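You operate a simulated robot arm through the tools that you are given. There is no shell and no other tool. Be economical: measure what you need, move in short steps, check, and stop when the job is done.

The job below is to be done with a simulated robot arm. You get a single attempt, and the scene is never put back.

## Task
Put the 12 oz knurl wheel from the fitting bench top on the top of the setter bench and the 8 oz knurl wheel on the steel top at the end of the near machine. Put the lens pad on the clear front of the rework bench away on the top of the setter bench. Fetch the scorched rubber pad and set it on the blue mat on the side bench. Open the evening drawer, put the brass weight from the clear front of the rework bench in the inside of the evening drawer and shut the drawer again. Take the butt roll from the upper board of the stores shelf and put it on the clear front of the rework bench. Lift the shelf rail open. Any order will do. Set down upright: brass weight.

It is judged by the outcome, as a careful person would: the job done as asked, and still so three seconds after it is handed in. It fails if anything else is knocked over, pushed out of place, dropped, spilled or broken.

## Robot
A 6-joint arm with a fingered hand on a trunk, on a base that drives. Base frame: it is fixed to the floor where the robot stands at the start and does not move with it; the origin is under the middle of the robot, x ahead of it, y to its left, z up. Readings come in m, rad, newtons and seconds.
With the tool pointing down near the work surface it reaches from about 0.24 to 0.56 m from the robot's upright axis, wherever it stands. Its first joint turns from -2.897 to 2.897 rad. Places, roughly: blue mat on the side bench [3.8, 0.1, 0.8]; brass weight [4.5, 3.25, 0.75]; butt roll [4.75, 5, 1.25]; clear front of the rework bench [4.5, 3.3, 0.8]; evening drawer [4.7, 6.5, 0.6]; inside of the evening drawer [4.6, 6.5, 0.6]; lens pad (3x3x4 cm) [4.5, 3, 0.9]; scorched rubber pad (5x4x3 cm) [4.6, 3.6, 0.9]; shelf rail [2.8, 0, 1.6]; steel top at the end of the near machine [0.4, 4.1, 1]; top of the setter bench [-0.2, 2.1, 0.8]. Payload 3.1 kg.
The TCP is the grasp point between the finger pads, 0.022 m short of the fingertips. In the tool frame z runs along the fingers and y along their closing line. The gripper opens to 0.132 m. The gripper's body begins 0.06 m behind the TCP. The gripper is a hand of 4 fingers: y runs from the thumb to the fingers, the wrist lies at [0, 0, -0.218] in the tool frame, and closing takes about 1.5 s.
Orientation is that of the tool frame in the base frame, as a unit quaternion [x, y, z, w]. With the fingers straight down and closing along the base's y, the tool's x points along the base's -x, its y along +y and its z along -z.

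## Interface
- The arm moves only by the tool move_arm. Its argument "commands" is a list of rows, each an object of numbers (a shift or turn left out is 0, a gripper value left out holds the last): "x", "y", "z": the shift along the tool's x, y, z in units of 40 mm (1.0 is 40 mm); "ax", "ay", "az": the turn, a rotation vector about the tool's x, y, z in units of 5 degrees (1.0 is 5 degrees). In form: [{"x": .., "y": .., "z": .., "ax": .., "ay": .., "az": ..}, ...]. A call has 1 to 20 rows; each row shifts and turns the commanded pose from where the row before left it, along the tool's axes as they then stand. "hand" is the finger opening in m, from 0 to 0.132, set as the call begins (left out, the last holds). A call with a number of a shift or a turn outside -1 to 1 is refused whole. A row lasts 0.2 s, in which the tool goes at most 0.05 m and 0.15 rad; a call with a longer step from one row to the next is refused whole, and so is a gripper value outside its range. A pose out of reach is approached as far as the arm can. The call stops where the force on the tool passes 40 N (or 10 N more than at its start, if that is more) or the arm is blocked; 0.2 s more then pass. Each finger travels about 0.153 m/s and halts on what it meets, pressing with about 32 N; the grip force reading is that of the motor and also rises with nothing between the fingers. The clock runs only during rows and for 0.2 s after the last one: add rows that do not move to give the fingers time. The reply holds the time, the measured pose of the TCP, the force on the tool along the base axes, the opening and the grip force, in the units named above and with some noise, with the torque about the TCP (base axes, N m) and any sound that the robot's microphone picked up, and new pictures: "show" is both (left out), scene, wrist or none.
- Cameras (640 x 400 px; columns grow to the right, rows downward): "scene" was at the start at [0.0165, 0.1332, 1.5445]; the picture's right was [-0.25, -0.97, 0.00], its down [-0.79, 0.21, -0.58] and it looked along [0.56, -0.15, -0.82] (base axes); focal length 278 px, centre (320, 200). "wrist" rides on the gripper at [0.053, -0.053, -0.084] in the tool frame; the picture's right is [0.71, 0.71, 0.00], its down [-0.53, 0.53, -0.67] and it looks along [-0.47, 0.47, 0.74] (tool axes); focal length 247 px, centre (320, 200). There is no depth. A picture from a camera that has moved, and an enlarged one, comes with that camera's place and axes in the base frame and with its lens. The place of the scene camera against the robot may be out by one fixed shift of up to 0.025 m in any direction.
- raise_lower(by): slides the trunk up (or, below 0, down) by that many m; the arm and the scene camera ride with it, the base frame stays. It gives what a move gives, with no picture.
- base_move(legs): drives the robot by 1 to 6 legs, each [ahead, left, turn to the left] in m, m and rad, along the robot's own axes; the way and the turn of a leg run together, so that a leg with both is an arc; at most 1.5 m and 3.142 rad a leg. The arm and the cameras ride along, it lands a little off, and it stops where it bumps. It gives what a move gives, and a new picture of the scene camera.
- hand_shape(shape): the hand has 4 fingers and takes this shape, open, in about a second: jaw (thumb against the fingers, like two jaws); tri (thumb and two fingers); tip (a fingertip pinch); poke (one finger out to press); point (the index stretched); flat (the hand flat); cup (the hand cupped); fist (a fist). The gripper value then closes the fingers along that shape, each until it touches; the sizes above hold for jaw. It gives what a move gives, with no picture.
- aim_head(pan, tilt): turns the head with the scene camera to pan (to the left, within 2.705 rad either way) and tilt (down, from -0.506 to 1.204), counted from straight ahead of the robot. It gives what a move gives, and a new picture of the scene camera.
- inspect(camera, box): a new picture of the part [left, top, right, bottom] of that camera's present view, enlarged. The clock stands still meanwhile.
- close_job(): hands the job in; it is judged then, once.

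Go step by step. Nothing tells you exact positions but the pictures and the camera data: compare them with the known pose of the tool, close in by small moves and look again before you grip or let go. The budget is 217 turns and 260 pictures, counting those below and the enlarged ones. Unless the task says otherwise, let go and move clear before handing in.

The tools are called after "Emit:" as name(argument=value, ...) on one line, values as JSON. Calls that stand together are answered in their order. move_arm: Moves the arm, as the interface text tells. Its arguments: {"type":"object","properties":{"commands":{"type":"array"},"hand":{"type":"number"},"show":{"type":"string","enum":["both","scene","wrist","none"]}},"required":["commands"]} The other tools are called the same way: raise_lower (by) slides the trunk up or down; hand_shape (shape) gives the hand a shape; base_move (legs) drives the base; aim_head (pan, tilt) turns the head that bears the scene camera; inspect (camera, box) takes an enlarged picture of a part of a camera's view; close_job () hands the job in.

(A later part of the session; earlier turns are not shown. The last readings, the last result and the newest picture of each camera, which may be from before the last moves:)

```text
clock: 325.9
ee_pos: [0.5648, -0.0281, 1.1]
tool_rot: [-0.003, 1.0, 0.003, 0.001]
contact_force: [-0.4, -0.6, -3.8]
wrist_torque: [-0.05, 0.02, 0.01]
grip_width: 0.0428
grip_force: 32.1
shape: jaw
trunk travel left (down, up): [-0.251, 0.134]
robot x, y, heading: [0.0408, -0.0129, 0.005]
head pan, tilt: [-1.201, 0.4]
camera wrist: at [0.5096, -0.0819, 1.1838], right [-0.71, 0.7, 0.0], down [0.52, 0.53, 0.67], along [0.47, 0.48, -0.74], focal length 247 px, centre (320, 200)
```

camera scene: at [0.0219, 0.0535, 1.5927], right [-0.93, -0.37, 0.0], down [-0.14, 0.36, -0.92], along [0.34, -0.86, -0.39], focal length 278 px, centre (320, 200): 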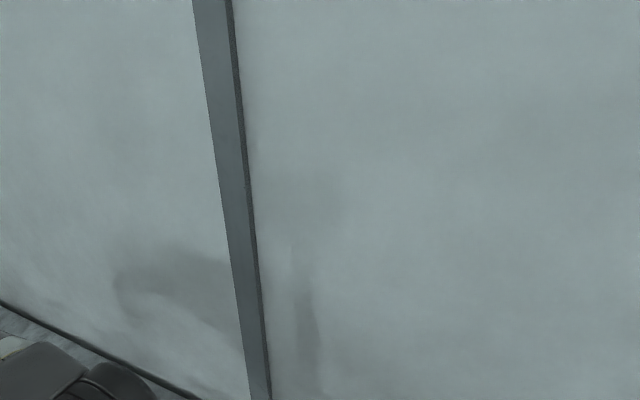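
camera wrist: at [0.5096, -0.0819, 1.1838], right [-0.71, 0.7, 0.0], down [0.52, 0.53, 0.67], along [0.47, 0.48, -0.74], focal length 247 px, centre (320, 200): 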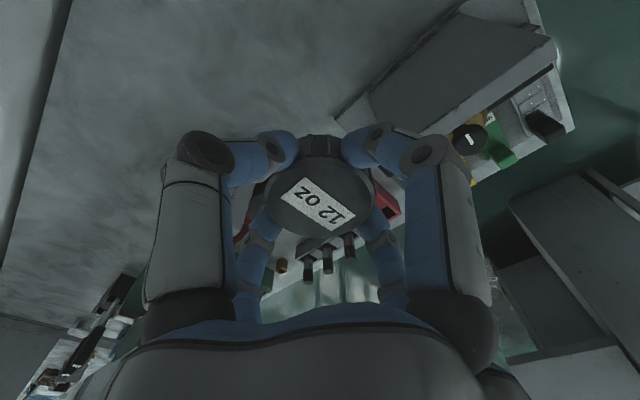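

12 oz wheel in hand. Driving to the near end of the setter bench.

Emit:
base_move(legs=[[-0.3, 0.03, 0], [0, 0, 1.565], [1.0, -0.06, 0]])

Emit:
aim_head(pan=0.0, tilt=0.75)

```text
clock: 336.6
ee_pos: [-0.2157, 1.5362, 1.0996]
tool_rot: [0.719, -0.695, -0.003, 0.003]
contact_force: [0.1, 1.0, -2.7]
wrist_torque: [-0.04, -0.05, -0.04]
grip_width: 0.0429
grip_force: 31.7
shape: jaw
trunk travel left (down, up): [-0.251, 0.134]
robot x, y, heading: [-0.2179, 1.0136, 1.605]
head pan, tilt: [-1.201, 0.4]
camera scene: at [-0.2727, 0.9898, 1.5927], right [0.39, -0.92, 0.0], down [-0.36, -0.15, -0.92], along [0.85, 0.36, -0.39], focal length 278 px, centre (320, 200)
```

scene: 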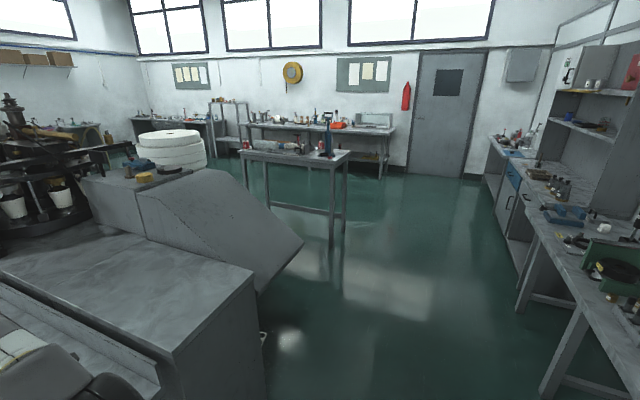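

```text
clock: 338.0
ee_pos: [-0.2156, 1.5379, 1.0985]
tool_rot: [0.719, -0.695, -0.003, 0.001]
contact_force: [0.3, 0.2, -3.7]
wrist_torque: [-0.04, -0.05, 0.03]
grip_width: 0.0429
grip_force: 31.2
shape: jaw
trunk travel left (down, up): [-0.251, 0.134]
robot x, y, heading: [-0.2164, 1.0117, 1.605]
head pan, tilt: [0.0, 0.75]
camera scene: at [-0.3606, 1.0358, 1.5616], right [1.0, 0.03, 0.0], down [0.02, -0.68, -0.73], along [-0.02, 0.73, -0.68], focal length 278 px, centre (320, 200)
```

scene: 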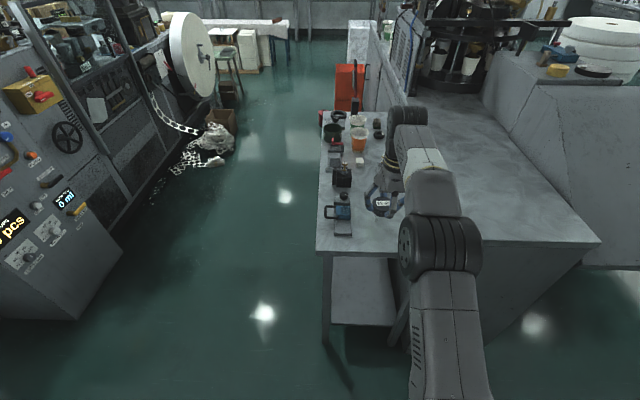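

The free strip is right of the blue device, near (-0.16, 1.70), between it and the machine wall. I turn the hand 90° so that it is narrow across the strip.

Emit:
move_arm(commands=[{"az": 1}, {"az": 1}, {"az": 1}, {"az": 1}, {"az": 1}, {"az": 1}, {"az": 1}, {"az": 1}, {"az": 1}, {"az": 1}, {"az": 1}, {"az": 1}, {"az": 1}, {"az": 1}, {"az": 1}, {"az": 1}, {"az": 1}, {"az": 0.6}, {}], show="none")

Emit:
base_move(legs=[[0.14, -0.045, -0.035]])

Emit:
move_arm(commands=[{"z": 1}, {"z": 1}, {}])

```text
clock: 342.0
ee_pos: [-0.2145, 1.539, 1.101]
tool_rot: [-0.033, 0.999, 0.001, -0.002]
contact_force: [-0.5, -1.0, -2.3]
wrist_torque: [0.0, 0.03, -0.01]
grip_width: 0.0431
grip_force: 31.9
shape: jaw
trunk travel left (down, up): [-0.251, 0.134]
robot x, y, heading: [-0.2193, 1.016, 1.601]
head pan, tilt: [0.0, 0.75]
```

```text
clock: 343.3
ee_pos: [-0.1533, 1.6799, 1.0997]
tool_rot: [-0.017, 1.0, 0.0, -0.003]
contact_force: [0.1, -0.4, -4.3]
wrist_torque: [-0.01, 0.02, 0.0]
grip_width: 0.043
grip_force: 31.5
shape: jaw
trunk travel left (down, up): [-0.251, 0.134]
robot x, y, heading: [-0.1787, 1.1536, 1.571]
head pan, tilt: [0.0, 0.75]
camera scene: at [-0.3161, 1.1844, 1.5616], right [1.0, 0.0, 0.0], down [0.0, -0.68, -0.73], along [0.0, 0.73, -0.68], focal length 278 px, centre (320, 200)
```

scene: 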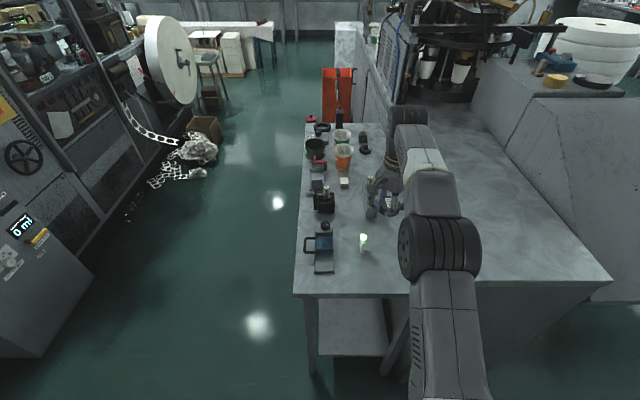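

```text
clock: 344.1
ee_pos: [-0.1549, 1.6792, 1.0201]
tool_rot: [-0.016, 1.0, 0.002, -0.002]
contact_force: [1.3, 0.5, -4.1]
wrist_torque: [-0.03, 0.04, 0.03]
grip_width: 0.0431
grip_force: 31.8
shape: jaw
trunk travel left (down, up): [-0.251, 0.134]
robot x, y, heading: [-0.1795, 1.1559, 1.572]
head pan, tilt: [0.0, 0.75]
camera scene: at [-0.3168, 1.1821, 1.5616], right [1.0, 0.0, 0.0], down [0.0, -0.68, -0.73], along [0.0, 0.73, -0.68], focal length 278 px, centre (320, 200)
camera wrist: at [-0.2084, 1.6245, 1.1042], right [-0.73, 0.68, 0.01], down [0.51, 0.54, 0.67], along [0.45, 0.49, -0.74], focal length 247 px, centre (320, 200)
```

scene: 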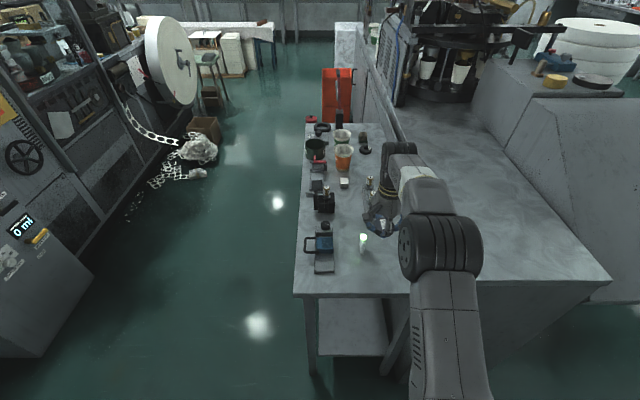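
wrist: 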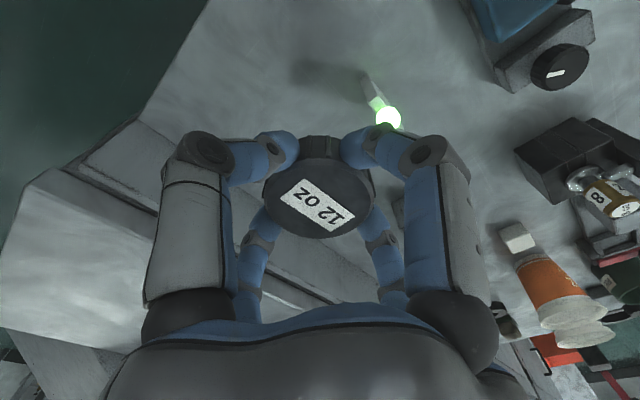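

There's a thin glowing post near (-0.19, 1.73); the bench edge is at y ≈ 1.56, so I choose (-0.11, 1.635), well clear of it, and lower.

Emit:
move_arm(commands=[{"x": -0.55, "y": -0.55}, {"x": -0.55, "y": -0.55}, {"z": 1}, {"z": 1}, {"z": 1}, {"z": 0.6}, {}], show="wrist")

```text
clock: 345.7
ee_pos: [-0.1098, 1.6383, 0.8788]
tool_rot: [-0.017, 1.0, 0.006, -0.002]
contact_force: [-1.5, 0.5, 23.3]
wrist_torque: [0.22, -0.3, 0.01]
grip_width: 0.0433
grip_force: 31.8
shape: jaw
trunk travel left (down, up): [-0.251, 0.134]
robot x, y, heading: [-0.1795, 1.1562, 1.573]
head pan, tilt: [0.0, 0.75]
camera wrist: at [-0.1628, 1.5822, 0.9631], right [-0.73, 0.68, 0.01], down [0.51, 0.54, 0.67], along [0.45, 0.5, -0.74], focal length 247 px, centre (320, 200)
```

wrist: 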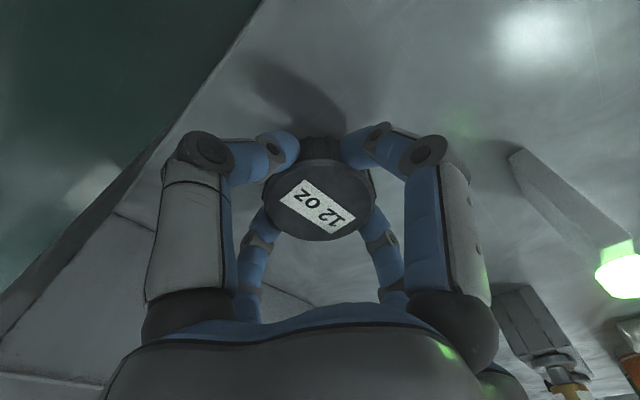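

Touching (bench top ~0.85). Releasing and rising.

Emit:
move_arm(commands=[{"z": -0.03}, {}, {}, {}], hand=0.08, show="none")

Emit:
move_arm(commands=[{"z": -0.6}, {"z": -1}, {"z": -1}, {"z": -1}, {"z": -1}, {"z": -1}], show="wrist")

```text
clock: 346.7
ee_pos: [-0.1085, 1.6377, 0.8784]
tool_rot: [-0.016, 1.0, 0.001, -0.002]
contact_force: [-0.9, 0.0, 0.2]
wrist_torque: [0.01, -0.01, -0.01]
grip_width: 0.0794
grip_force: 0.0
shape: jaw
trunk travel left (down, up): [-0.251, 0.134]
robot x, y, heading: [-0.1758, 1.155, 1.57]
head pan, tilt: [0.0, 0.75]
```

```text
clock: 348.1
ee_pos: [-0.1089, 1.6351, 1.1016]
tool_rot: [-0.016, 1.0, 0.002, -0.003]
contact_force: [1.1, 0.3, -0.1]
wrist_torque: [0.02, 0.01, -0.03]
grip_width: 0.0796
grip_force: 0.1
shape: jaw
trunk travel left (down, up): [-0.251, 0.134]
robot x, y, heading: [-0.1769, 1.1572, 1.571]
head pan, tilt: [0.0, 0.75]
camera wrist: at [-0.1634, 1.5803, 1.1859], right [-0.73, 0.68, 0.01], down [0.51, 0.54, 0.67], along [0.45, 0.49, -0.74], focal length 247 px, centre (320, 200)
```

wrist: 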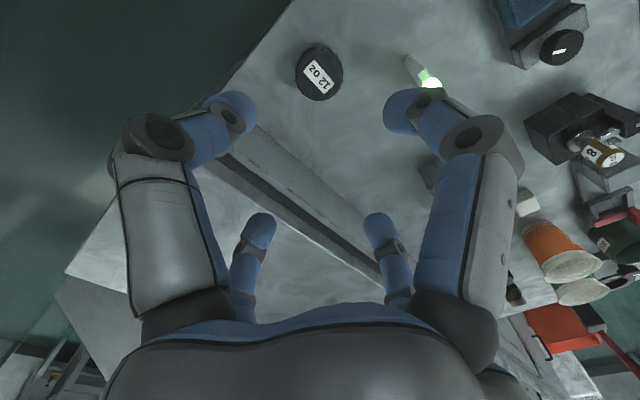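

12 oz wheel is on the setter bench. Next the evening drawer: drive back along the aisle and up to (3.5, 6.3).

Emit:
base_move(legs=[[-0.15, 0, 0], [0, 0, -1.571], [1.4, -0.05, 0], [1.4, 0, 0], [0.9, 0, 0], [0, 1.4, 0]])

Emit:
base_move(legs=[[0, 1.4, 0], [0, 1.4, 0], [0, 1.2, 0]])

Emit:
aim_head(pan=0.0, tilt=0.6)

```text
clock: 377.4
ee_pos: [3.9053, 2.5037, 1.1018]
tool_rot: [0.663, 0.748, 0.003, 0.0]
contact_force: [-0.2, -0.8, -0.2]
wrist_torque: [0.01, -0.02, 0.0]
grip_width: 0.0795
grip_force: 0.0
shape: jaw
trunk travel left (down, up): [-0.251, 0.134]
robot x, y, heading: [3.4247, 2.5271, 0.088]
head pan, tilt: [0.0, 0.75]
camera scene: at [3.4376, 2.681, 1.5615], right [0.09, -1.0, 0.0], down [-0.68, -0.06, -0.73], along [0.73, 0.06, -0.68], focal length 278 px, centre (320, 200)
```

scene: 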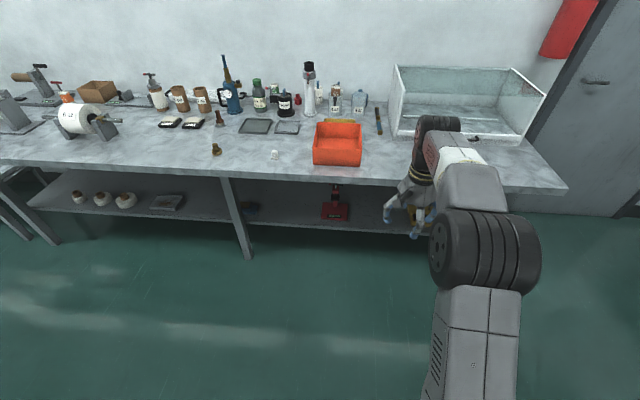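

```text
clock: 396.7
ee_pos: [3.6627, 6.4856, 1.1006]
tool_rot: [0.674, 0.739, 0.003, -0.001]
contact_force: [0.7, 0.8, -0.3]
wrist_torque: [0.01, -0.02, 0.01]
grip_width: 0.0792
grip_force: 0.1
shape: jaw
trunk travel left (down, up): [-0.251, 0.134]
robot x, y, heading: [3.1806, 6.5228, 0.059]
head pan, tilt: [0.0, 0.75]
camera scene: at [3.2003, 6.6743, 1.5615], right [0.06, -1.0, 0.0], down [-0.68, -0.04, -0.73], along [0.73, 0.04, -0.68], focal length 278 px, centre (320, 200)
```

scene: 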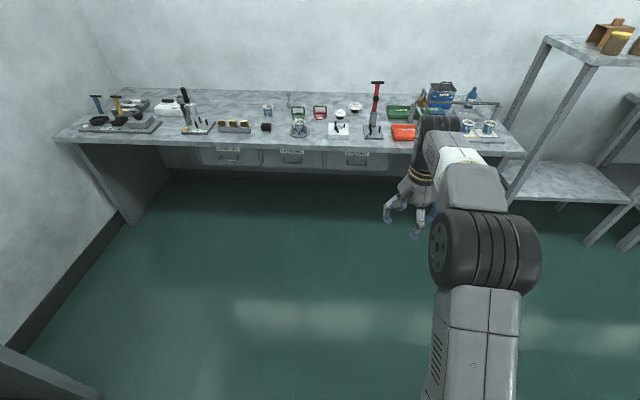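

```text
clock: 397.4
ee_pos: [3.6625, 6.4845, 1.1012]
tool_rot: [0.673, 0.739, 0.003, -0.001]
contact_force: [0.0, 0.4, -0.4]
wrist_torque: [0.03, -0.04, -0.01]
grip_width: 0.0794
grip_force: 0.1
shape: jaw
trunk travel left (down, up): [-0.251, 0.134]
robot x, y, heading: [3.1763, 6.5236, 0.058]
head pan, tilt: [0.0, 0.6]
camera scene: at [3.2058, 6.6742, 1.5744], right [0.06, -1.0, 0.0], down [-0.56, -0.03, -0.82], along [0.82, 0.05, -0.57], focal length 278 px, centre (320, 200)
```

scene: 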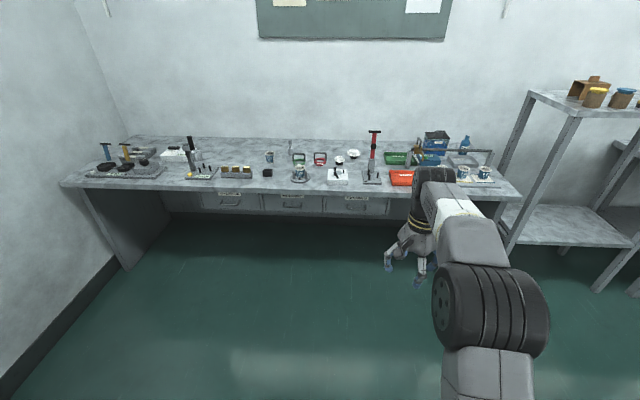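

Emit:
inspect(camera="scene", box=[200, 180, 400, 220])

```text
3.20 times, centred on (300, 200) of scene
camera zoom: at [3.2058, 6.6742, 1.5744], right [0.06, -1.0, 0.0], down [-0.56, -0.03, -0.82], along [0.82, 0.05, -0.57], focal length 891 px, centre (384, 200)
```

zoom: 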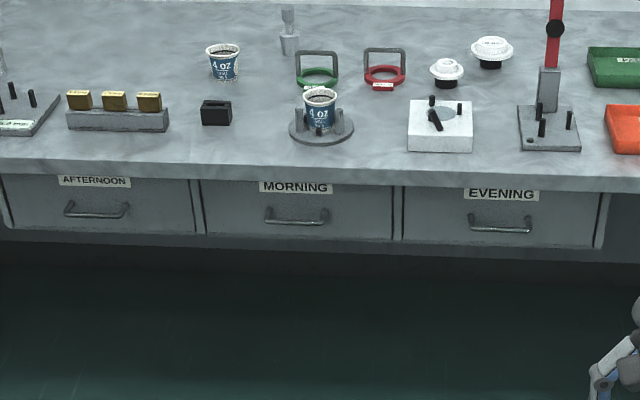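

The EVENING drawer is the rightmost one with a bow handle near (4.4, 6.55, ~0.69). I'll grip it with the hand pitched forward, closing across the bar; lowering the trunk and tilting the hand first.

Emit:
move_arm(commands=[{"ax": -1}, {"ax": -1}, {"ax": -1}, {"ax": -1}, {"ax": -1}, {"ax": -1}, {"ax": -1}, {"ax": -1}, {"ax": -1}, {"ax": -1}, {"ax": -1}, {"ax": -1}, {}], hand=0.07, show="none")

Emit:
raise_lower(by=-0.2)

Emit:
base_move(legs=[[0.55, 0.0, -0.058]])

Emit:
inspect(camera="wrist", box=[0, 0, 640, 400])

```text
clock: 400.2
ee_pos: [3.6634, 6.4846, 1.102]
tool_rot: [0.584, 0.638, 0.372, 0.337]
contact_force: [-0.1, 0.3, -0.3]
wrist_torque: [0.0, 0.01, -0.03]
grip_width: 0.0705
grip_force: 0.0
shape: jaw
trunk travel left (down, up): [-0.251, 0.134]
robot x, y, heading: [3.1791, 6.5201, 0.06]
head pan, tilt: [0.0, 0.6]
```

```text
clock: 402.4
ee_pos: [3.6631, 6.4865, 0.9023]
tool_rot: [0.583, 0.639, 0.372, 0.336]
contact_force: [-0.1, 0.9, 0.0]
wrist_torque: [0.03, 0.0, 0.0]
grip_width: 0.0705
grip_force: 0.0
shape: jaw
trunk travel left (down, up): [-0.051, 0.334]
robot x, y, heading: [3.1791, 6.5196, 0.056]
head pan, tilt: [0.0, 0.6]
```

```text
clock: 405.6
ee_pos: [4.2159, 6.4644, 0.9017]
tool_rot: [0.606, 0.618, 0.359, 0.349]
contact_force: [-0.6, -0.3, -0.8]
wrist_torque: [0.04, 0.01, -0.01]
grip_width: 0.0704
grip_force: 0.0
shape: jaw
trunk travel left (down, up): [-0.051, 0.334]
robot x, y, heading: [3.7382, 6.5369, -0.007]
head pan, tilt: [0.0, 0.6]
camera scene: at [3.7728, 6.6857, 1.3742], right [-0.01, -1.0, 0.0], down [-0.57, 0.01, -0.82], along [0.82, -0.01, -0.57], focal length 278 px, centre (320, 200)
```

scene: 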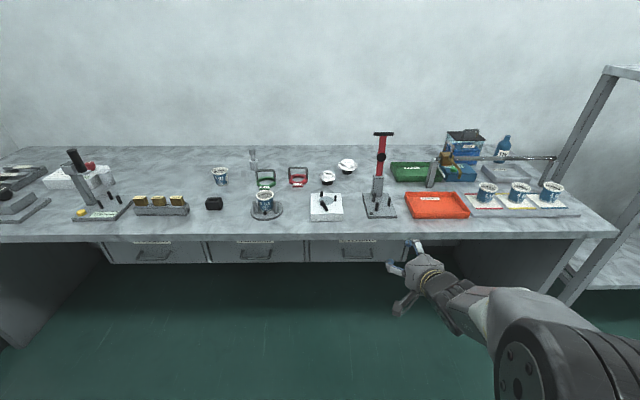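

```text
1.00 times, centred on (320, 200) of wrist
camera zoom: at [4.114, 6.5157, 0.8967], right [0.34, 0.71, 0.62], down [-0.31, -0.54, 0.79], along [0.89, -0.45, 0.04], focal length 247 px, centre (320, 200)
```

zoom: 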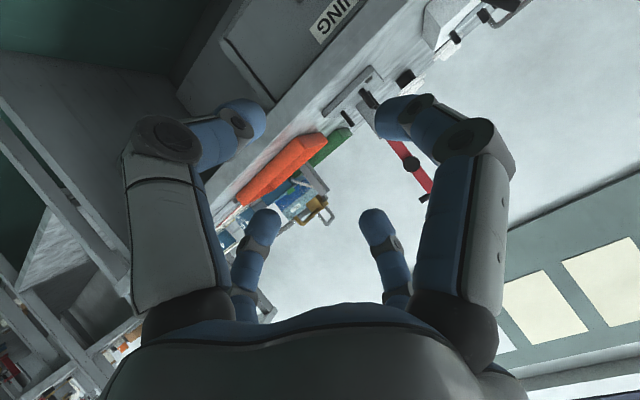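

Triangulated: handle at about (4.47, 6.53, 0.66), bench top 0.75. Lowering the hand in front of the drawer to look.

Emit:
move_arm(commands=[{"z": 0.5, "y": -0.87, "x": 0.32}, {"z": 0.5, "y": -0.87, "x": 0.32}, {"z": 0.5, "y": -0.87, "x": 0.32}, {"z": 0.5, "y": -0.87, "x": 0.32}, {"z": 0.5, "y": -0.87, "x": 0.32}, {}])

```text
clock: 406.9
ee_pos: [4.2493, 6.4918, 0.7371]
tool_rot: [0.612, 0.616, 0.369, 0.331]
contact_force: [-1.2, 0.6, -0.9]
wrist_torque: [-0.01, 0.0, -0.04]
grip_width: 0.0703
grip_force: 0.1
shape: jaw
out of reach, approached as far as the arm can: row 3, 4, 5
trunk travel left (down, up): [-0.051, 0.334]
robot x, y, heading: [3.7393, 6.5317, -0.015]
head pan, tilt: [0.0, 0.6]
camera scene: at [3.7723, 6.6857, 1.3742], right [-0.01, -1.0, 0.0], down [-0.56, 0.01, -0.83], along [0.82, -0.01, -0.56], focal length 278 px, centre (320, 200)
camera wrist: at [4.1469, 6.5418, 0.7375], right [0.34, 0.69, 0.64], down [-0.29, -0.57, 0.77], along [0.9, -0.45, 0.01], focal length 247 px, centre (320, 200)
```

scene: 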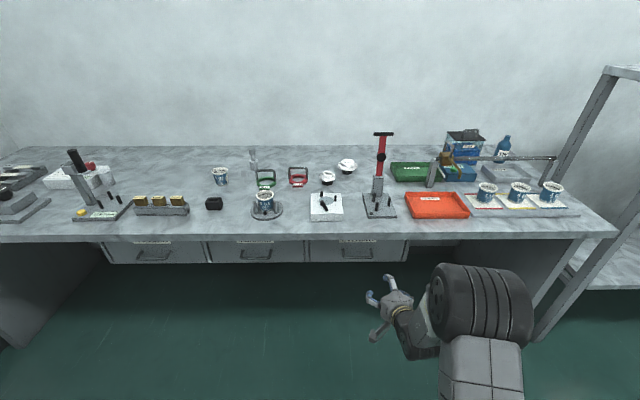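
wrist: 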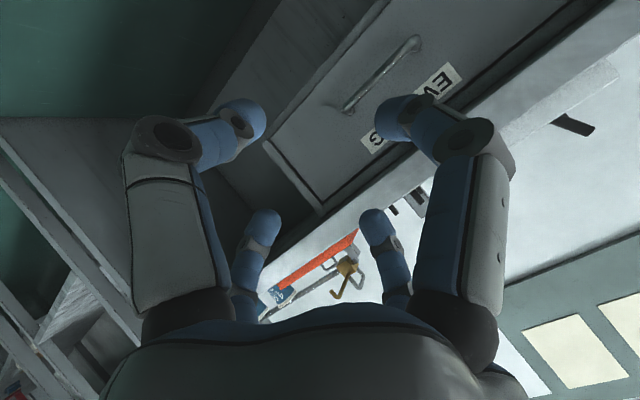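

Handle at about (4.46, 6.547, 0.68). Trunk down 5 cm, base left and ahead, then look again.

Emit:
raise_lower(by=-0.05)

Emit:
base_move(legs=[[0, 0.053, 0], [0.12, 0, 0]])

Emit:
inspect(camera="wrist", box=[0, 0, 640, 400])

```text
clock: 407.9
ee_pos: [4.2484, 6.4909, 0.6895]
tool_rot: [0.612, 0.615, 0.37, 0.331]
contact_force: [-0.3, 1.3, -0.4]
wrist_torque: [0.01, 0.01, -0.01]
grip_width: 0.0705
grip_force: 0.1
shape: jaw
trunk travel left (down, up): [-0.001, 0.384]
robot x, y, heading: [3.7367, 6.5325, -0.008]
head pan, tilt: [0.0, 0.6]
```

```text
clock: 409.6
ee_pos: [4.3739, 6.5418, 0.6889]
tool_rot: [0.612, 0.615, 0.369, 0.332]
contact_force: [-0.4, 0.6, -0.3]
wrist_torque: [0.04, 0.0, -0.02]
grip_width: 0.0702
grip_force: 0.0
shape: jaw
trunk travel left (down, up): [-0.001, 0.384]
robot x, y, heading: [3.8562, 6.5819, -0.011]
head pan, tilt: [0.0, 0.6]
camera scene: at [3.8962, 6.736, 1.3255], right [-0.01, -1.0, 0.0], down [-0.57, 0.01, -0.82], along [0.82, -0.01, -0.57], focal length 278 px, centre (320, 200)
```

scene: 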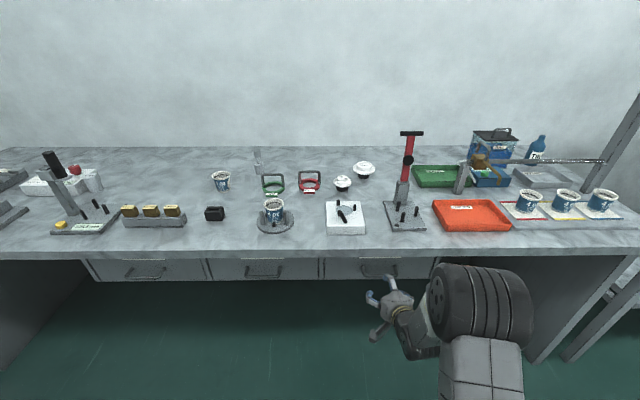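

```text
1.00 times, centred on (320, 200) of wrist
camera zoom: at [4.2702, 6.5919, 0.6888], right [0.34, 0.69, 0.64], down [-0.29, -0.57, 0.77], along [0.9, -0.45, 0.01], focal length 247 px, centre (320, 200)
```

zoom: 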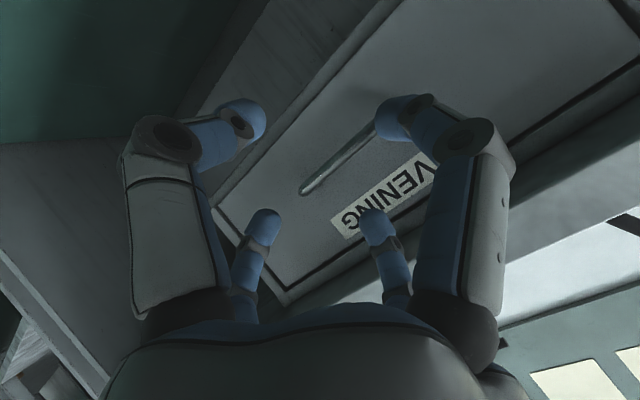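

The handle bar is at x≈4.462, z≈0.676, between the fingers. Advance 8 cm.

Emit:
base_move(legs=[[0.08, 0.0, 0.01]])

Emit:
inspect(camera="wrist", box=[160, 20, 560, 270])

```text
clock: 410.7
ee_pos: [4.4313, 6.5415, 0.6874]
tool_rot: [0.615, 0.616, 0.368, 0.327]
contact_force: [-17.7, -2.8, 13.3]
wrist_torque: [-0.55, -0.09, -0.69]
grip_width: 0.07
grip_force: 0.1
shape: jaw
trunk travel left (down, up): [-0.001, 0.384]
robot x, y, heading: [3.9228, 6.5838, -0.01]
head pan, tilt: [0.0, 0.6]
stopped in leg 1: the force on the tool passed its limit (the readings are from after the stop); the commanded pose is now the measured one
camera scene: at [3.9551, 6.7356, 1.3256], right [-0.01, -1.0, 0.0], down [-0.56, 0.0, -0.83], along [0.83, 0.0, -0.56], focal length 278 px, centre (320, 200)
```

scene: 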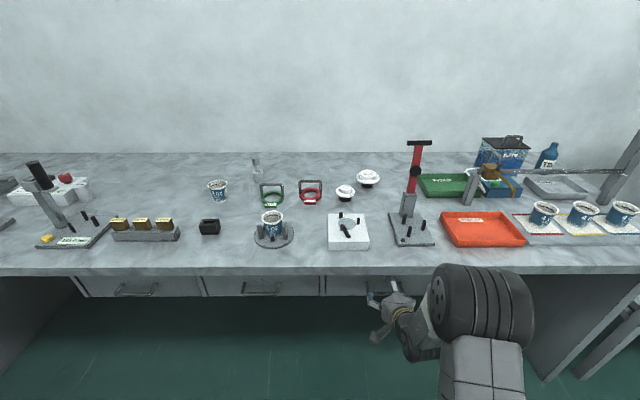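

```text
1.60 times, centred on (360, 145) of wrist
camera zoom: at [4.3283, 6.5926, 0.6887], right [0.35, 0.69, 0.64], down [-0.28, -0.57, 0.77], along [0.89, -0.45, 0.0], focal length 395 px, centre (256, 288)
```

zoom: 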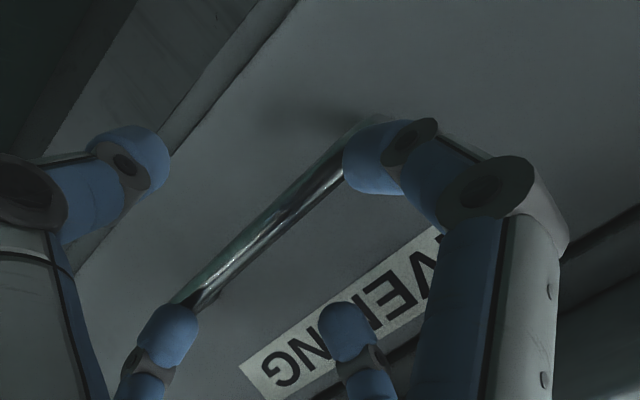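

The four digits are arranged as a cross, so two of them meet the bar. I back off and roll the hand 45° so the bar passes between two upper and two lower digits.

Emit:
base_move(legs=[[-0.07, 0, 0]])

Emit:
move_arm(commands=[{"az": -1}, {"az": -1}, {"az": -1}, {"az": -1}, {"az": -1}, {"az": -1}, {"az": -1}, {"az": -1}, {"az": -1}, {}], hand=0.09, show="wrist")

```text
clock: 411.7
ee_pos: [4.3614, 6.5417, 0.6856]
tool_rot: [0.616, 0.617, 0.366, 0.326]
contact_force: [0.1, 0.0, 0.2]
wrist_torque: [0.04, -0.01, 0.03]
grip_width: 0.0704
grip_force: 0.1
shape: jaw
trunk travel left (down, up): [-0.001, 0.384]
robot x, y, heading: [3.8523, 6.5883, -0.006]
head pan, tilt: [0.0, 0.6]
camera scene: at [3.8866, 6.7361, 1.3255], right [-0.01, -1.0, 0.0], down [-0.56, 0.0, -0.83], along [0.83, -0.01, -0.56], focal length 278 px, centre (320, 200)
```

scene: 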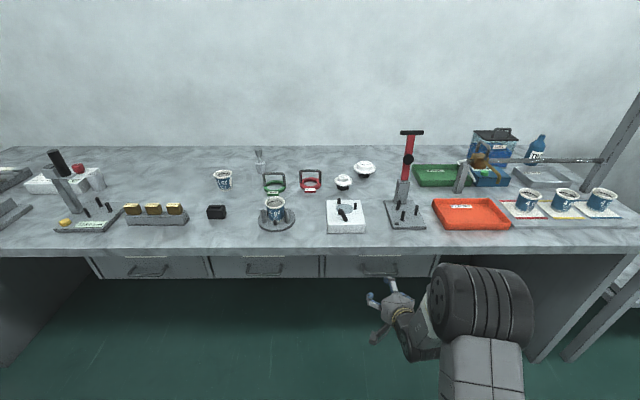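

```text
clock: 413.9
ee_pos: [4.3601, 6.5428, 0.6851]
tool_rot: [0.616, 0.616, 0.366, 0.327]
contact_force: [0.3, -0.7, 0.4]
wrist_torque: [0.01, 0.0, 0.0]
grip_width: 0.0895
grip_force: 0.2
shape: jaw
out of reach, approached as far as the arm can: row 1, 2, 3, 4, 5, 6, 7, 8, 9
trunk travel left (down, up): [-0.001, 0.384]
robot x, y, heading: [3.8528, 6.5871, -0.01]
head pan, tilt: [0.0, 0.6]
camera wrist: at [4.2583, 6.5926, 0.687], right [0.35, 0.69, 0.64], down [-0.28, -0.57, 0.77], along [0.89, -0.45, -0.01], focal length 247 px, centre (320, 200)
```

wrist: 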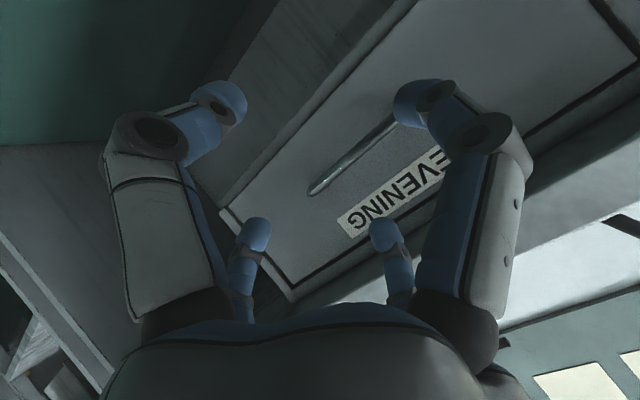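

Emit:
move_arm(commands=[{"y": 0.3, "z": -0.4}, {"az": 1}, {"az": 1}, {"az": 1}, {"az": 1}, {"az": 1}, {"az": 1}, {"az": 1}, {"az": 1}, {"az": 1}, {}], show="wrist")

```text
clock: 416.3
ee_pos: [4.3542, 6.5419, 0.704]
tool_rot: [0.805, 0.333, 0.463, 0.161]
contact_force: [0.2, -0.3, -0.1]
wrist_torque: [0.0, 0.01, 0.02]
grip_width: 0.0897
grip_force: 0.0
shape: jaw
trunk travel left (down, up): [-0.001, 0.384]
robot x, y, heading: [3.852, 6.5898, -0.005]
head pan, tilt: [0.0, 0.6]
camera wrist: at [4.278, 6.6124, 0.7527], right [0.52, -0.03, 0.85], down [-0.55, -0.78, 0.31], along [0.65, -0.63, -0.42], focal length 247 px, centre (320, 200)
```

wrist: 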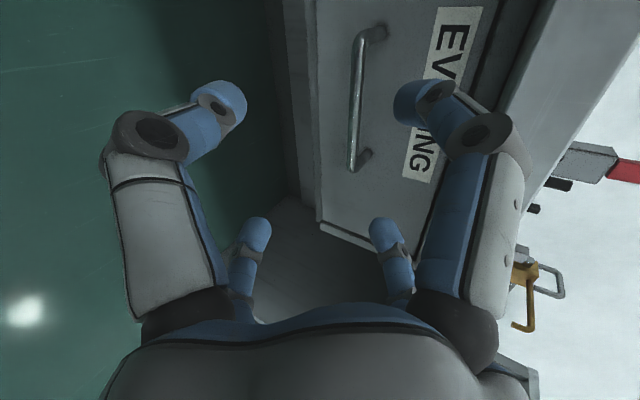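

Now the bar lies cleanly between the two pairs. Lower 1.4 cm and advance 9 cm.

Emit:
move_arm(commands=[{"x": -0.24, "y": -0.21, "z": 0.2}, {}], show="none")

Emit:
base_move(legs=[[0.09, 0.005, 0]])

Emit:
inspect(camera="wrist", box=[160, 20, 560, 270])

```text
clock: 416.9
ee_pos: [4.354, 6.5414, 0.6883]
tool_rot: [0.805, 0.334, 0.463, 0.161]
contact_force: [-0.2, -0.5, -0.6]
wrist_torque: [0.0, 0.02, 0.0]
grip_width: 0.0895
grip_force: 0.1
shape: jaw
trunk travel left (down, up): [-0.001, 0.384]
robot x, y, heading: [3.8478, 6.5836, -0.005]
head pan, tilt: [0.0, 0.6]
```

```text
clock: 418.0
ee_pos: [4.4453, 6.5467, 0.6873]
tool_rot: [0.805, 0.335, 0.462, 0.161]
contact_force: [0.2, 0.8, 0.1]
wrist_torque: [0.0, 0.03, -0.04]
grip_width: 0.0895
grip_force: 0.1
shape: jaw
trunk travel left (down, up): [-0.001, 0.384]
robot x, y, heading: [3.9397, 6.5928, -0.005]
head pan, tilt: [0.0, 0.6]
camera scene: at [3.9789, 6.7404, 1.3255], right [-0.01, -1.0, 0.0], down [-0.57, 0.0, -0.82], along [0.82, -0.01, -0.57], focal length 278 px, centre (320, 200)
```

scene: 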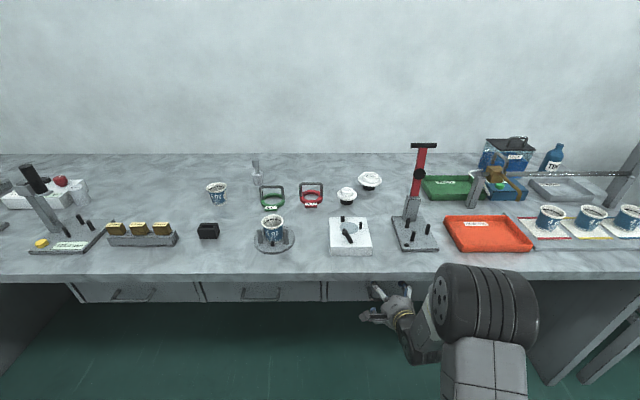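

```text
1.60 times, centred on (360, 145) of wrist
camera zoom: at [4.3695, 6.617, 0.7358], right [0.52, -0.03, 0.85], down [-0.55, -0.78, 0.31], along [0.65, -0.63, -0.42], focal length 395 px, centre (256, 288)
```

zoom: 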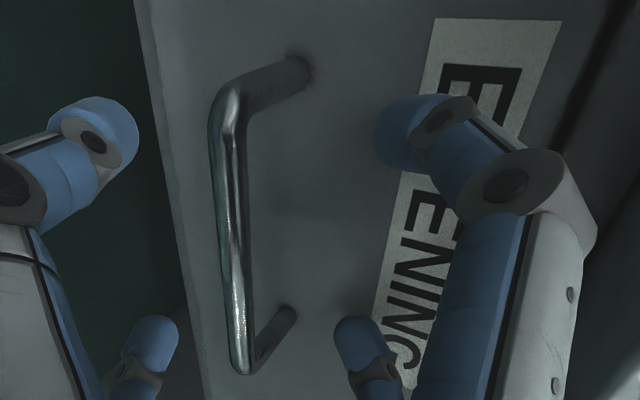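

The bar is nicely between the digits, no contact. Closing.

Emit:
move_arm(commands=[{}, {}, {}, {}, {}, {}, {}], hand=0.0, show="wrist")

```text
clock: 419.6
ee_pos: [4.4438, 6.5464, 0.6881]
tool_rot: [0.805, 0.335, 0.462, 0.16]
contact_force: [-2.2, 2.0, -8.6]
wrist_torque: [-0.02, 0.03, 0.13]
grip_width: 0.0187
grip_force: 32.1
shape: jaw
trunk travel left (down, up): [-0.001, 0.384]
robot x, y, heading: [3.9411, 6.5916, -0.008]
head pan, tilt: [0.0, 0.6]
camera wrist: at [4.3692, 6.6172, 0.7353], right [0.52, -0.03, 0.85], down [-0.55, -0.78, 0.31], along [0.65, -0.63, -0.42], focal length 247 px, centre (320, 200)
```

wrist: 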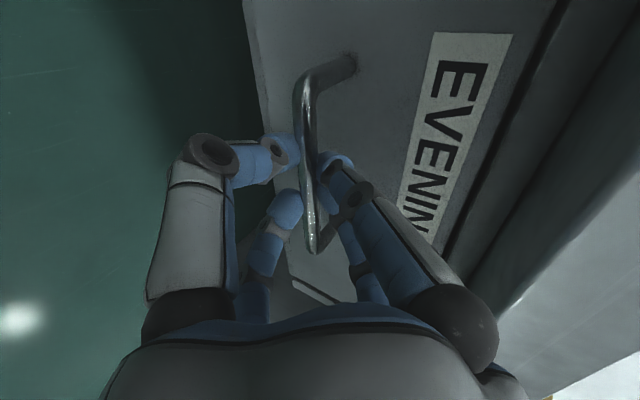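

Gripped. Pulling the drawer open by backing the base.

Emit:
base_move(legs=[[-0.12, 0, 0]])

Emit:
base_move(legs=[[-0.12, 0, 0]])

```text
clock: 420.9
ee_pos: [4.3239, 6.5461, 0.6876]
tool_rot: [0.806, 0.334, 0.463, 0.161]
contact_force: [-0.3, 0.0, -10.7]
wrist_torque: [-0.03, 0.01, 0.15]
grip_width: 0.0187
grip_force: 32.0
shape: jaw
trunk travel left (down, up): [-0.001, 0.384]
robot x, y, heading: [3.8218, 6.593, -0.012]
head pan, tilt: [0.0, 0.6]
camera scene: at [3.8571, 6.7411, 1.3255], right [-0.01, -1.0, 0.0], down [-0.57, 0.0, -0.82], along [0.82, -0.01, -0.57], focal length 278 px, centre (320, 200)
```

scene: 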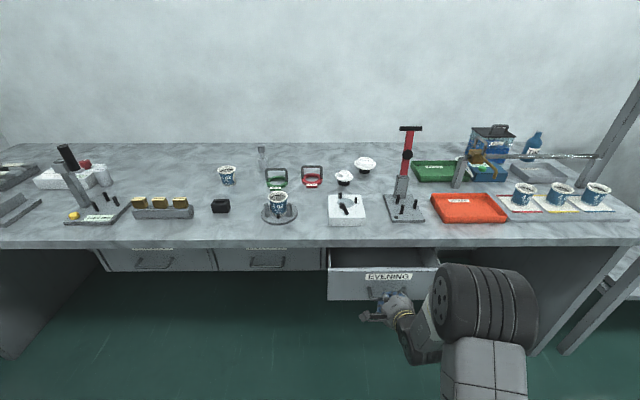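

```text
clock: 422.1
ee_pos: [4.2028, 6.5459, 0.6875]
tool_rot: [0.806, 0.334, 0.462, 0.16]
contact_force: [-0.5, -9.3, -7.6]
wrist_torque: [-0.19, -0.01, 0.03]
grip_width: 0.0186
grip_force: 32.4
shape: jaw
trunk travel left (down, up): [-0.001, 0.384]
robot x, y, heading: [3.7027, 6.5921, -0.01]
head pan, tilt: [0.0, 0.6]
camera scene: at [3.7378, 6.7407, 1.3256], right [-0.01, -1.0, 0.0], down [-0.57, 0.0, -0.82], along [0.82, 0.0, -0.57], focal length 278 px, centre (320, 200)
```

scene: 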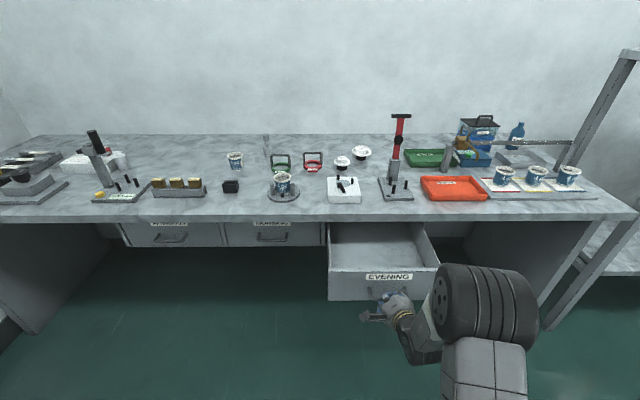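

The drawer slides well and is empty. A little more, then release.

Emit:
base_move(legs=[[-0.04, 0, 0]])

Emit:
move_arm(commands=[{}, {}, {}, {}, {}], hand=0.09, show="wrist")

Emit:
base_move(legs=[[-0.25, 0, 0]])

```text
clock: 423.0
ee_pos: [4.1631, 6.5474, 0.6869]
tool_rot: [0.806, 0.334, 0.462, 0.16]
contact_force: [-1.2, -12.9, -4.3]
wrist_torque: [-0.27, -0.03, 0.02]
grip_width: 0.0184
grip_force: 32.6
shape: jaw
trunk travel left (down, up): [-0.001, 0.384]
robot x, y, heading: [3.6616, 6.5907, -0.013]
head pan, tilt: [0.0, 0.6]
camera scene: at [3.6976, 6.7405, 1.3257], right [0.0, -1.0, 0.0], down [-0.57, 0.0, -0.82], along [0.82, 0.0, -0.57], focal length 278 px, centre (320, 200)
```

scene: 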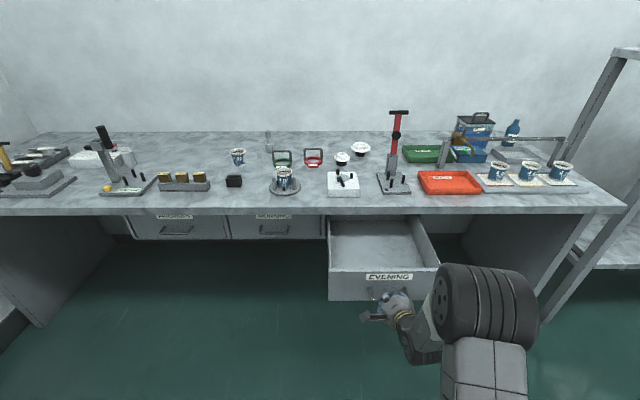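

```text
clock: 424.2
ee_pos: [4.1632, 6.5486, 0.686]
tool_rot: [0.806, 0.334, 0.461, 0.161]
contact_force: [0.2, -0.5, 0.0]
wrist_torque: [-0.04, -0.05, 0.01]
grip_width: 0.0898
grip_force: 0.1
shape: jaw
trunk travel left (down, up): [-0.001, 0.384]
robot x, y, heading: [3.6631, 6.5921, -0.007]
head pan, tilt: [0.0, 0.6]
camera wrist: at [4.0881, 6.6189, 0.7353], right [0.52, -0.03, 0.85], down [-0.55, -0.78, 0.31], along [0.65, -0.63, -0.42], focal length 247 px, centre (320, 200)
```

wrist: 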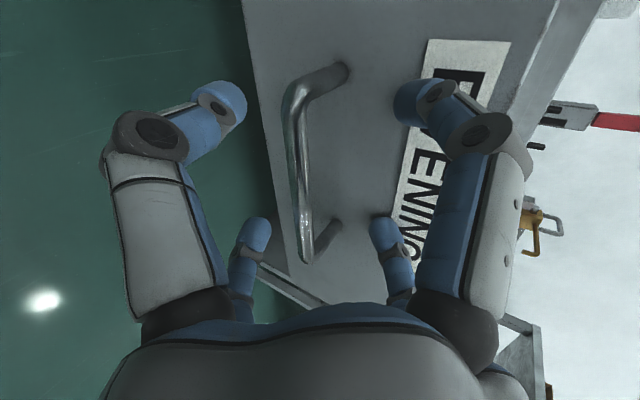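

```text
clock: 426.0
ee_pos: [3.9153, 6.5476, 0.6869]
tool_rot: [0.806, 0.334, 0.462, 0.16]
contact_force: [0.0, 0.5, 0.0]
wrist_torque: [-0.02, -0.01, -0.02]
grip_width: 0.0898
grip_force: 0.0
shape: jaw
trunk travel left (down, up): [-0.001, 0.384]
robot x, y, heading: [3.4114, 6.5932, -0.007]
head pan, tilt: [0.0, 0.6]
camera scene: at [3.4482, 6.7433, 1.3255], right [0.0, -1.0, 0.0], down [-0.56, 0.0, -0.83], along [0.83, 0.0, -0.56], focal length 278 px, centre (320, 200)
```

scene: 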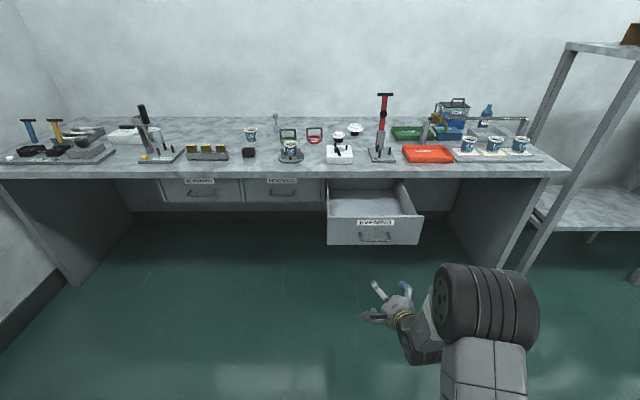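

Drawer open. Straighten the hand, raise the trunk, and drive to the brass weight at about (4.46, 3.24).

Emit:
raise_lower(by=0.3)

Emit:
move_arm(commands=[{"az": -1}, {"az": -1}, {"az": -1}, {"az": -1}, {"az": -1}, {"az": -1}, {"az": -1}, {"az": -1}, {"az": -1}, {"ax": 1}, {"ax": 1}, {"ax": 1}, {"ax": 1}, {"ax": 1}, {"ax": 1}, {"ax": 1}, {"ax": 1}, {"ax": 1}, {"ax": 1}], show="none")

Emit:
base_move(legs=[[0, -1.2, 0], [0, -1.2, 0], [0, -0.95, 0], [0.45, 0, 0]])

```text
clock: 429.0
ee_pos: [3.9149, 6.5501, 0.9863]
tool_rot: [0.806, 0.334, 0.462, 0.16]
contact_force: [0.6, 0.6, -0.1]
wrist_torque: [0.01, -0.02, 0.0]
grip_width: 0.0897
grip_force: 0.0
shape: jaw
trunk travel left (down, up): [-0.301, 0.084]
robot x, y, heading: [3.4137, 6.5899, -0.003]
head pan, tilt: [0.0, 0.6]
```

```text
clock: 433.0
ee_pos: [3.9164, 6.5546, 0.9862]
tool_rot: [0.691, 0.715, 0.1, 0.049]
contact_force: [0.3, -0.5, 0.1]
wrist_torque: [-0.02, 0.01, 0.02]
grip_width: 0.0901
grip_force: 0.0
shape: jaw
out of reach, approached as far as the arm can: row 15
trunk travel left (down, up): [-0.301, 0.084]
robot x, y, heading: [3.4145, 6.5908, 0.001]
head pan, tilt: [0.0, 0.6]
```

```text
clock: 451.5
ee_pos: [4.2737, 3.1987, 0.9868]
tool_rot: [0.705, 0.7, 0.101, 0.051]
contact_force: [-0.7, 0.1, -0.8]
wrist_torque: [0.0, 0.01, 0.0]
grip_width: 0.0899
grip_force: 0.0
shape: jaw
trunk travel left (down, up): [-0.301, 0.084]
robot x, y, heading: [3.7753, 3.2618, -0.047]
head pan, tilt: [0.0, 0.6]
camera scene: at [3.8158, 3.4095, 1.6246], right [-0.05, -1.0, 0.0], down [-0.56, 0.03, -0.82], along [0.82, -0.04, -0.57], focal length 278 px, centre (320, 200)
```

scene: 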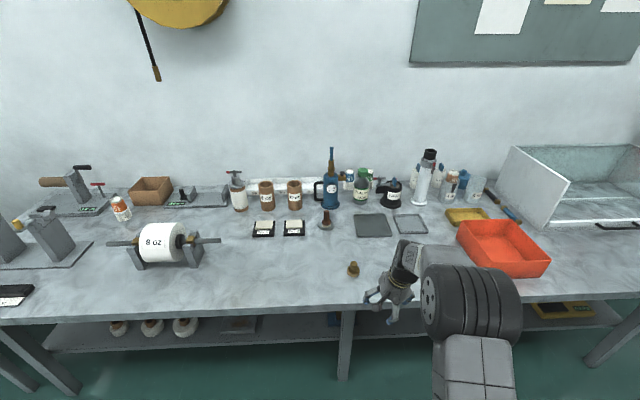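

Emit:
move_arm(commands=[{"ax": 0.9, "ay": -0.3}, {"ax": 0.9, "ay": -0.3}, {"ax": 0.66, "ay": -0.22}, {"z": -1}, {}], show="none")

Emit:
base_move(legs=[[0.17, 0.045, 0.047]])

Emit:
inspect(camera="wrist", box=[0, 0, 640, 400])

```text
clock: 452.7
ee_pos: [4.2742, 3.2014, 1.0272]
tool_rot: [0.711, 0.703, -0.002, 0.0]
contact_force: [-0.1, 0.2, 0.2]
wrist_torque: [-0.01, -0.01, 0.04]
grip_width: 0.0898
grip_force: 0.1
shape: jaw
trunk travel left (down, up): [-0.301, 0.084]
robot x, y, heading: [3.7726, 3.2596, -0.049]
head pan, tilt: [0.0, 0.6]
```

```text
clock: 454.2
ee_pos: [4.4526, 3.2657, 1.0281]
tool_rot: [0.693, 0.721, -0.001, 0.0]
contact_force: [0.0, -0.8, -0.3]
wrist_torque: [0.01, 0.02, 0.03]
grip_width: 0.0898
grip_force: 0.0
shape: jaw
trunk travel left (down, up): [-0.301, 0.084]
robot x, y, heading: [3.9469, 3.3007, -0.002]
head pan, tilt: [0.0, 0.6]
camera scene: at [3.9839, 3.4515, 1.6245], right [0.0, -1.0, 0.0], down [-0.57, 0.0, -0.82], along [0.82, 0.0, -0.57], focal length 278 px, centre (320, 200)
```

scene: 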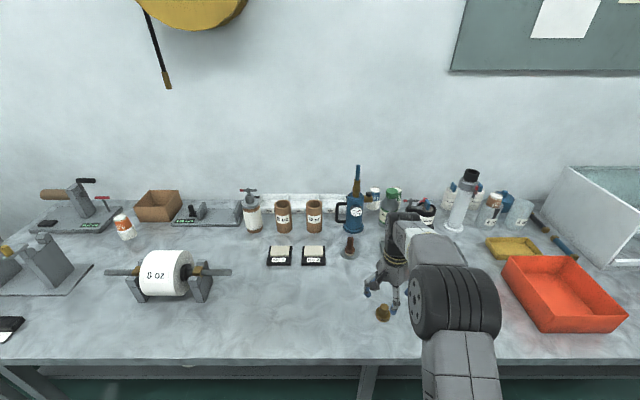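

```text
1.00 times, centred on (320, 200) of wrist
camera zoom: at [4.394, 3.3169, 1.1117], right [0.68, 0.73, 0.0], down [0.55, -0.5, 0.67], along [0.49, -0.46, -0.74], focal length 247 px, centre (320, 200)
```

zoom: 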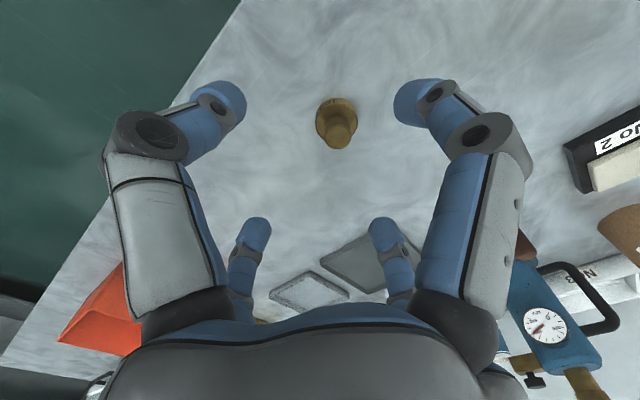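

Weight at (4.487, 3.252). Centre and descend to grip it.

Emit:
move_arm(commands=[{"y": 0.86, "x": -0.33}, {"z": 1}, {"z": 1}, {"z": 1}, {"z": 0.75}, {}], show="wrist")

```text
clock: 455.6
ee_pos: [4.4827, 3.2546, 0.8783]
tool_rot: [0.693, 0.72, -0.001, 0.0]
contact_force: [-0.5, -0.7, -0.1]
wrist_torque: [0.01, -0.02, 0.02]
grip_width: 0.0897
grip_force: 0.1
shape: jaw
trunk travel left (down, up): [-0.301, 0.084]
robot x, y, heading: [3.9453, 3.2987, 0.001]
head pan, tilt: [0.0, 0.6]
camera wrist: at [4.4256, 3.3068, 0.9625], right [0.68, 0.73, 0.0], down [0.55, -0.5, 0.67], along [0.49, -0.46, -0.74], focal length 247 px, centre (320, 200)
```

wrist: 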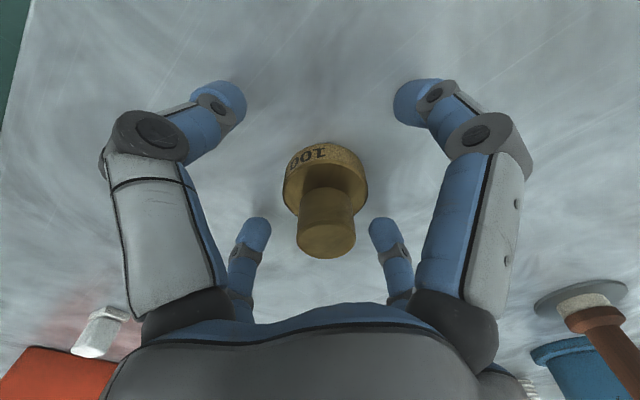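

Emit:
move_arm(commands=[{}, {}, {}, {}, {}, {}], hand=0.02, show="none")

Emit:
move_arm(commands=[{"z": -0.6}, {"z": -1}, {"z": -1}, {"z": -1}, {"z": -1}, {"z": -1}, {"z": -0.8}, {}], show="wrist")

```text
clock: 457.0
ee_pos: [4.4831, 3.2556, 0.8784]
tool_rot: [0.693, 0.721, 0.0, 0.001]
contact_force: [0.3, 0.2, 0.0]
wrist_torque: [-0.03, 0.0, -0.03]
grip_width: 0.0333
grip_force: 32.0
shape: jaw
trunk travel left (down, up): [-0.301, 0.084]
robot x, y, heading: [3.9477, 3.2998, -0.001]
head pan, tilt: [0.0, 0.6]
```

```text
clock: 458.8
ee_pos: [4.4848, 3.2515, 1.1343]
tool_rot: [0.694, 0.72, -0.002, -0.001]
contact_force: [-0.3, 0.9, -1.0]
wrist_torque: [0.03, 0.0, -0.05]
grip_width: 0.0334
grip_force: 32.4
shape: jaw
trunk travel left (down, up): [-0.301, 0.084]
robot x, y, heading: [3.9511, 3.299, 0.002]
head pan, tilt: [0.0, 0.6]
camera wrist: at [4.4268, 3.3037, 1.219], right [0.68, 0.73, 0.0], down [0.55, -0.5, 0.67], along [0.49, -0.46, -0.74], focal length 247 px, centre (320, 200)
```

wrist: 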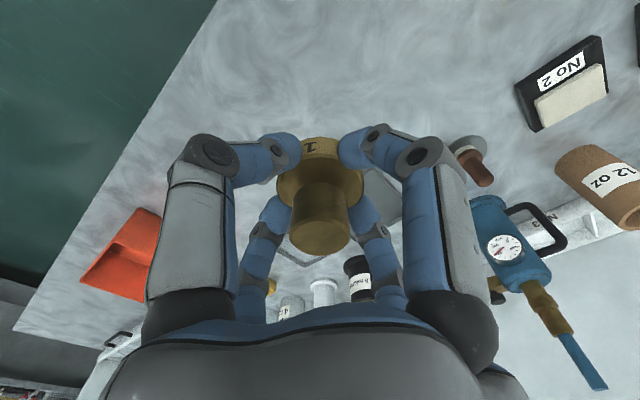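

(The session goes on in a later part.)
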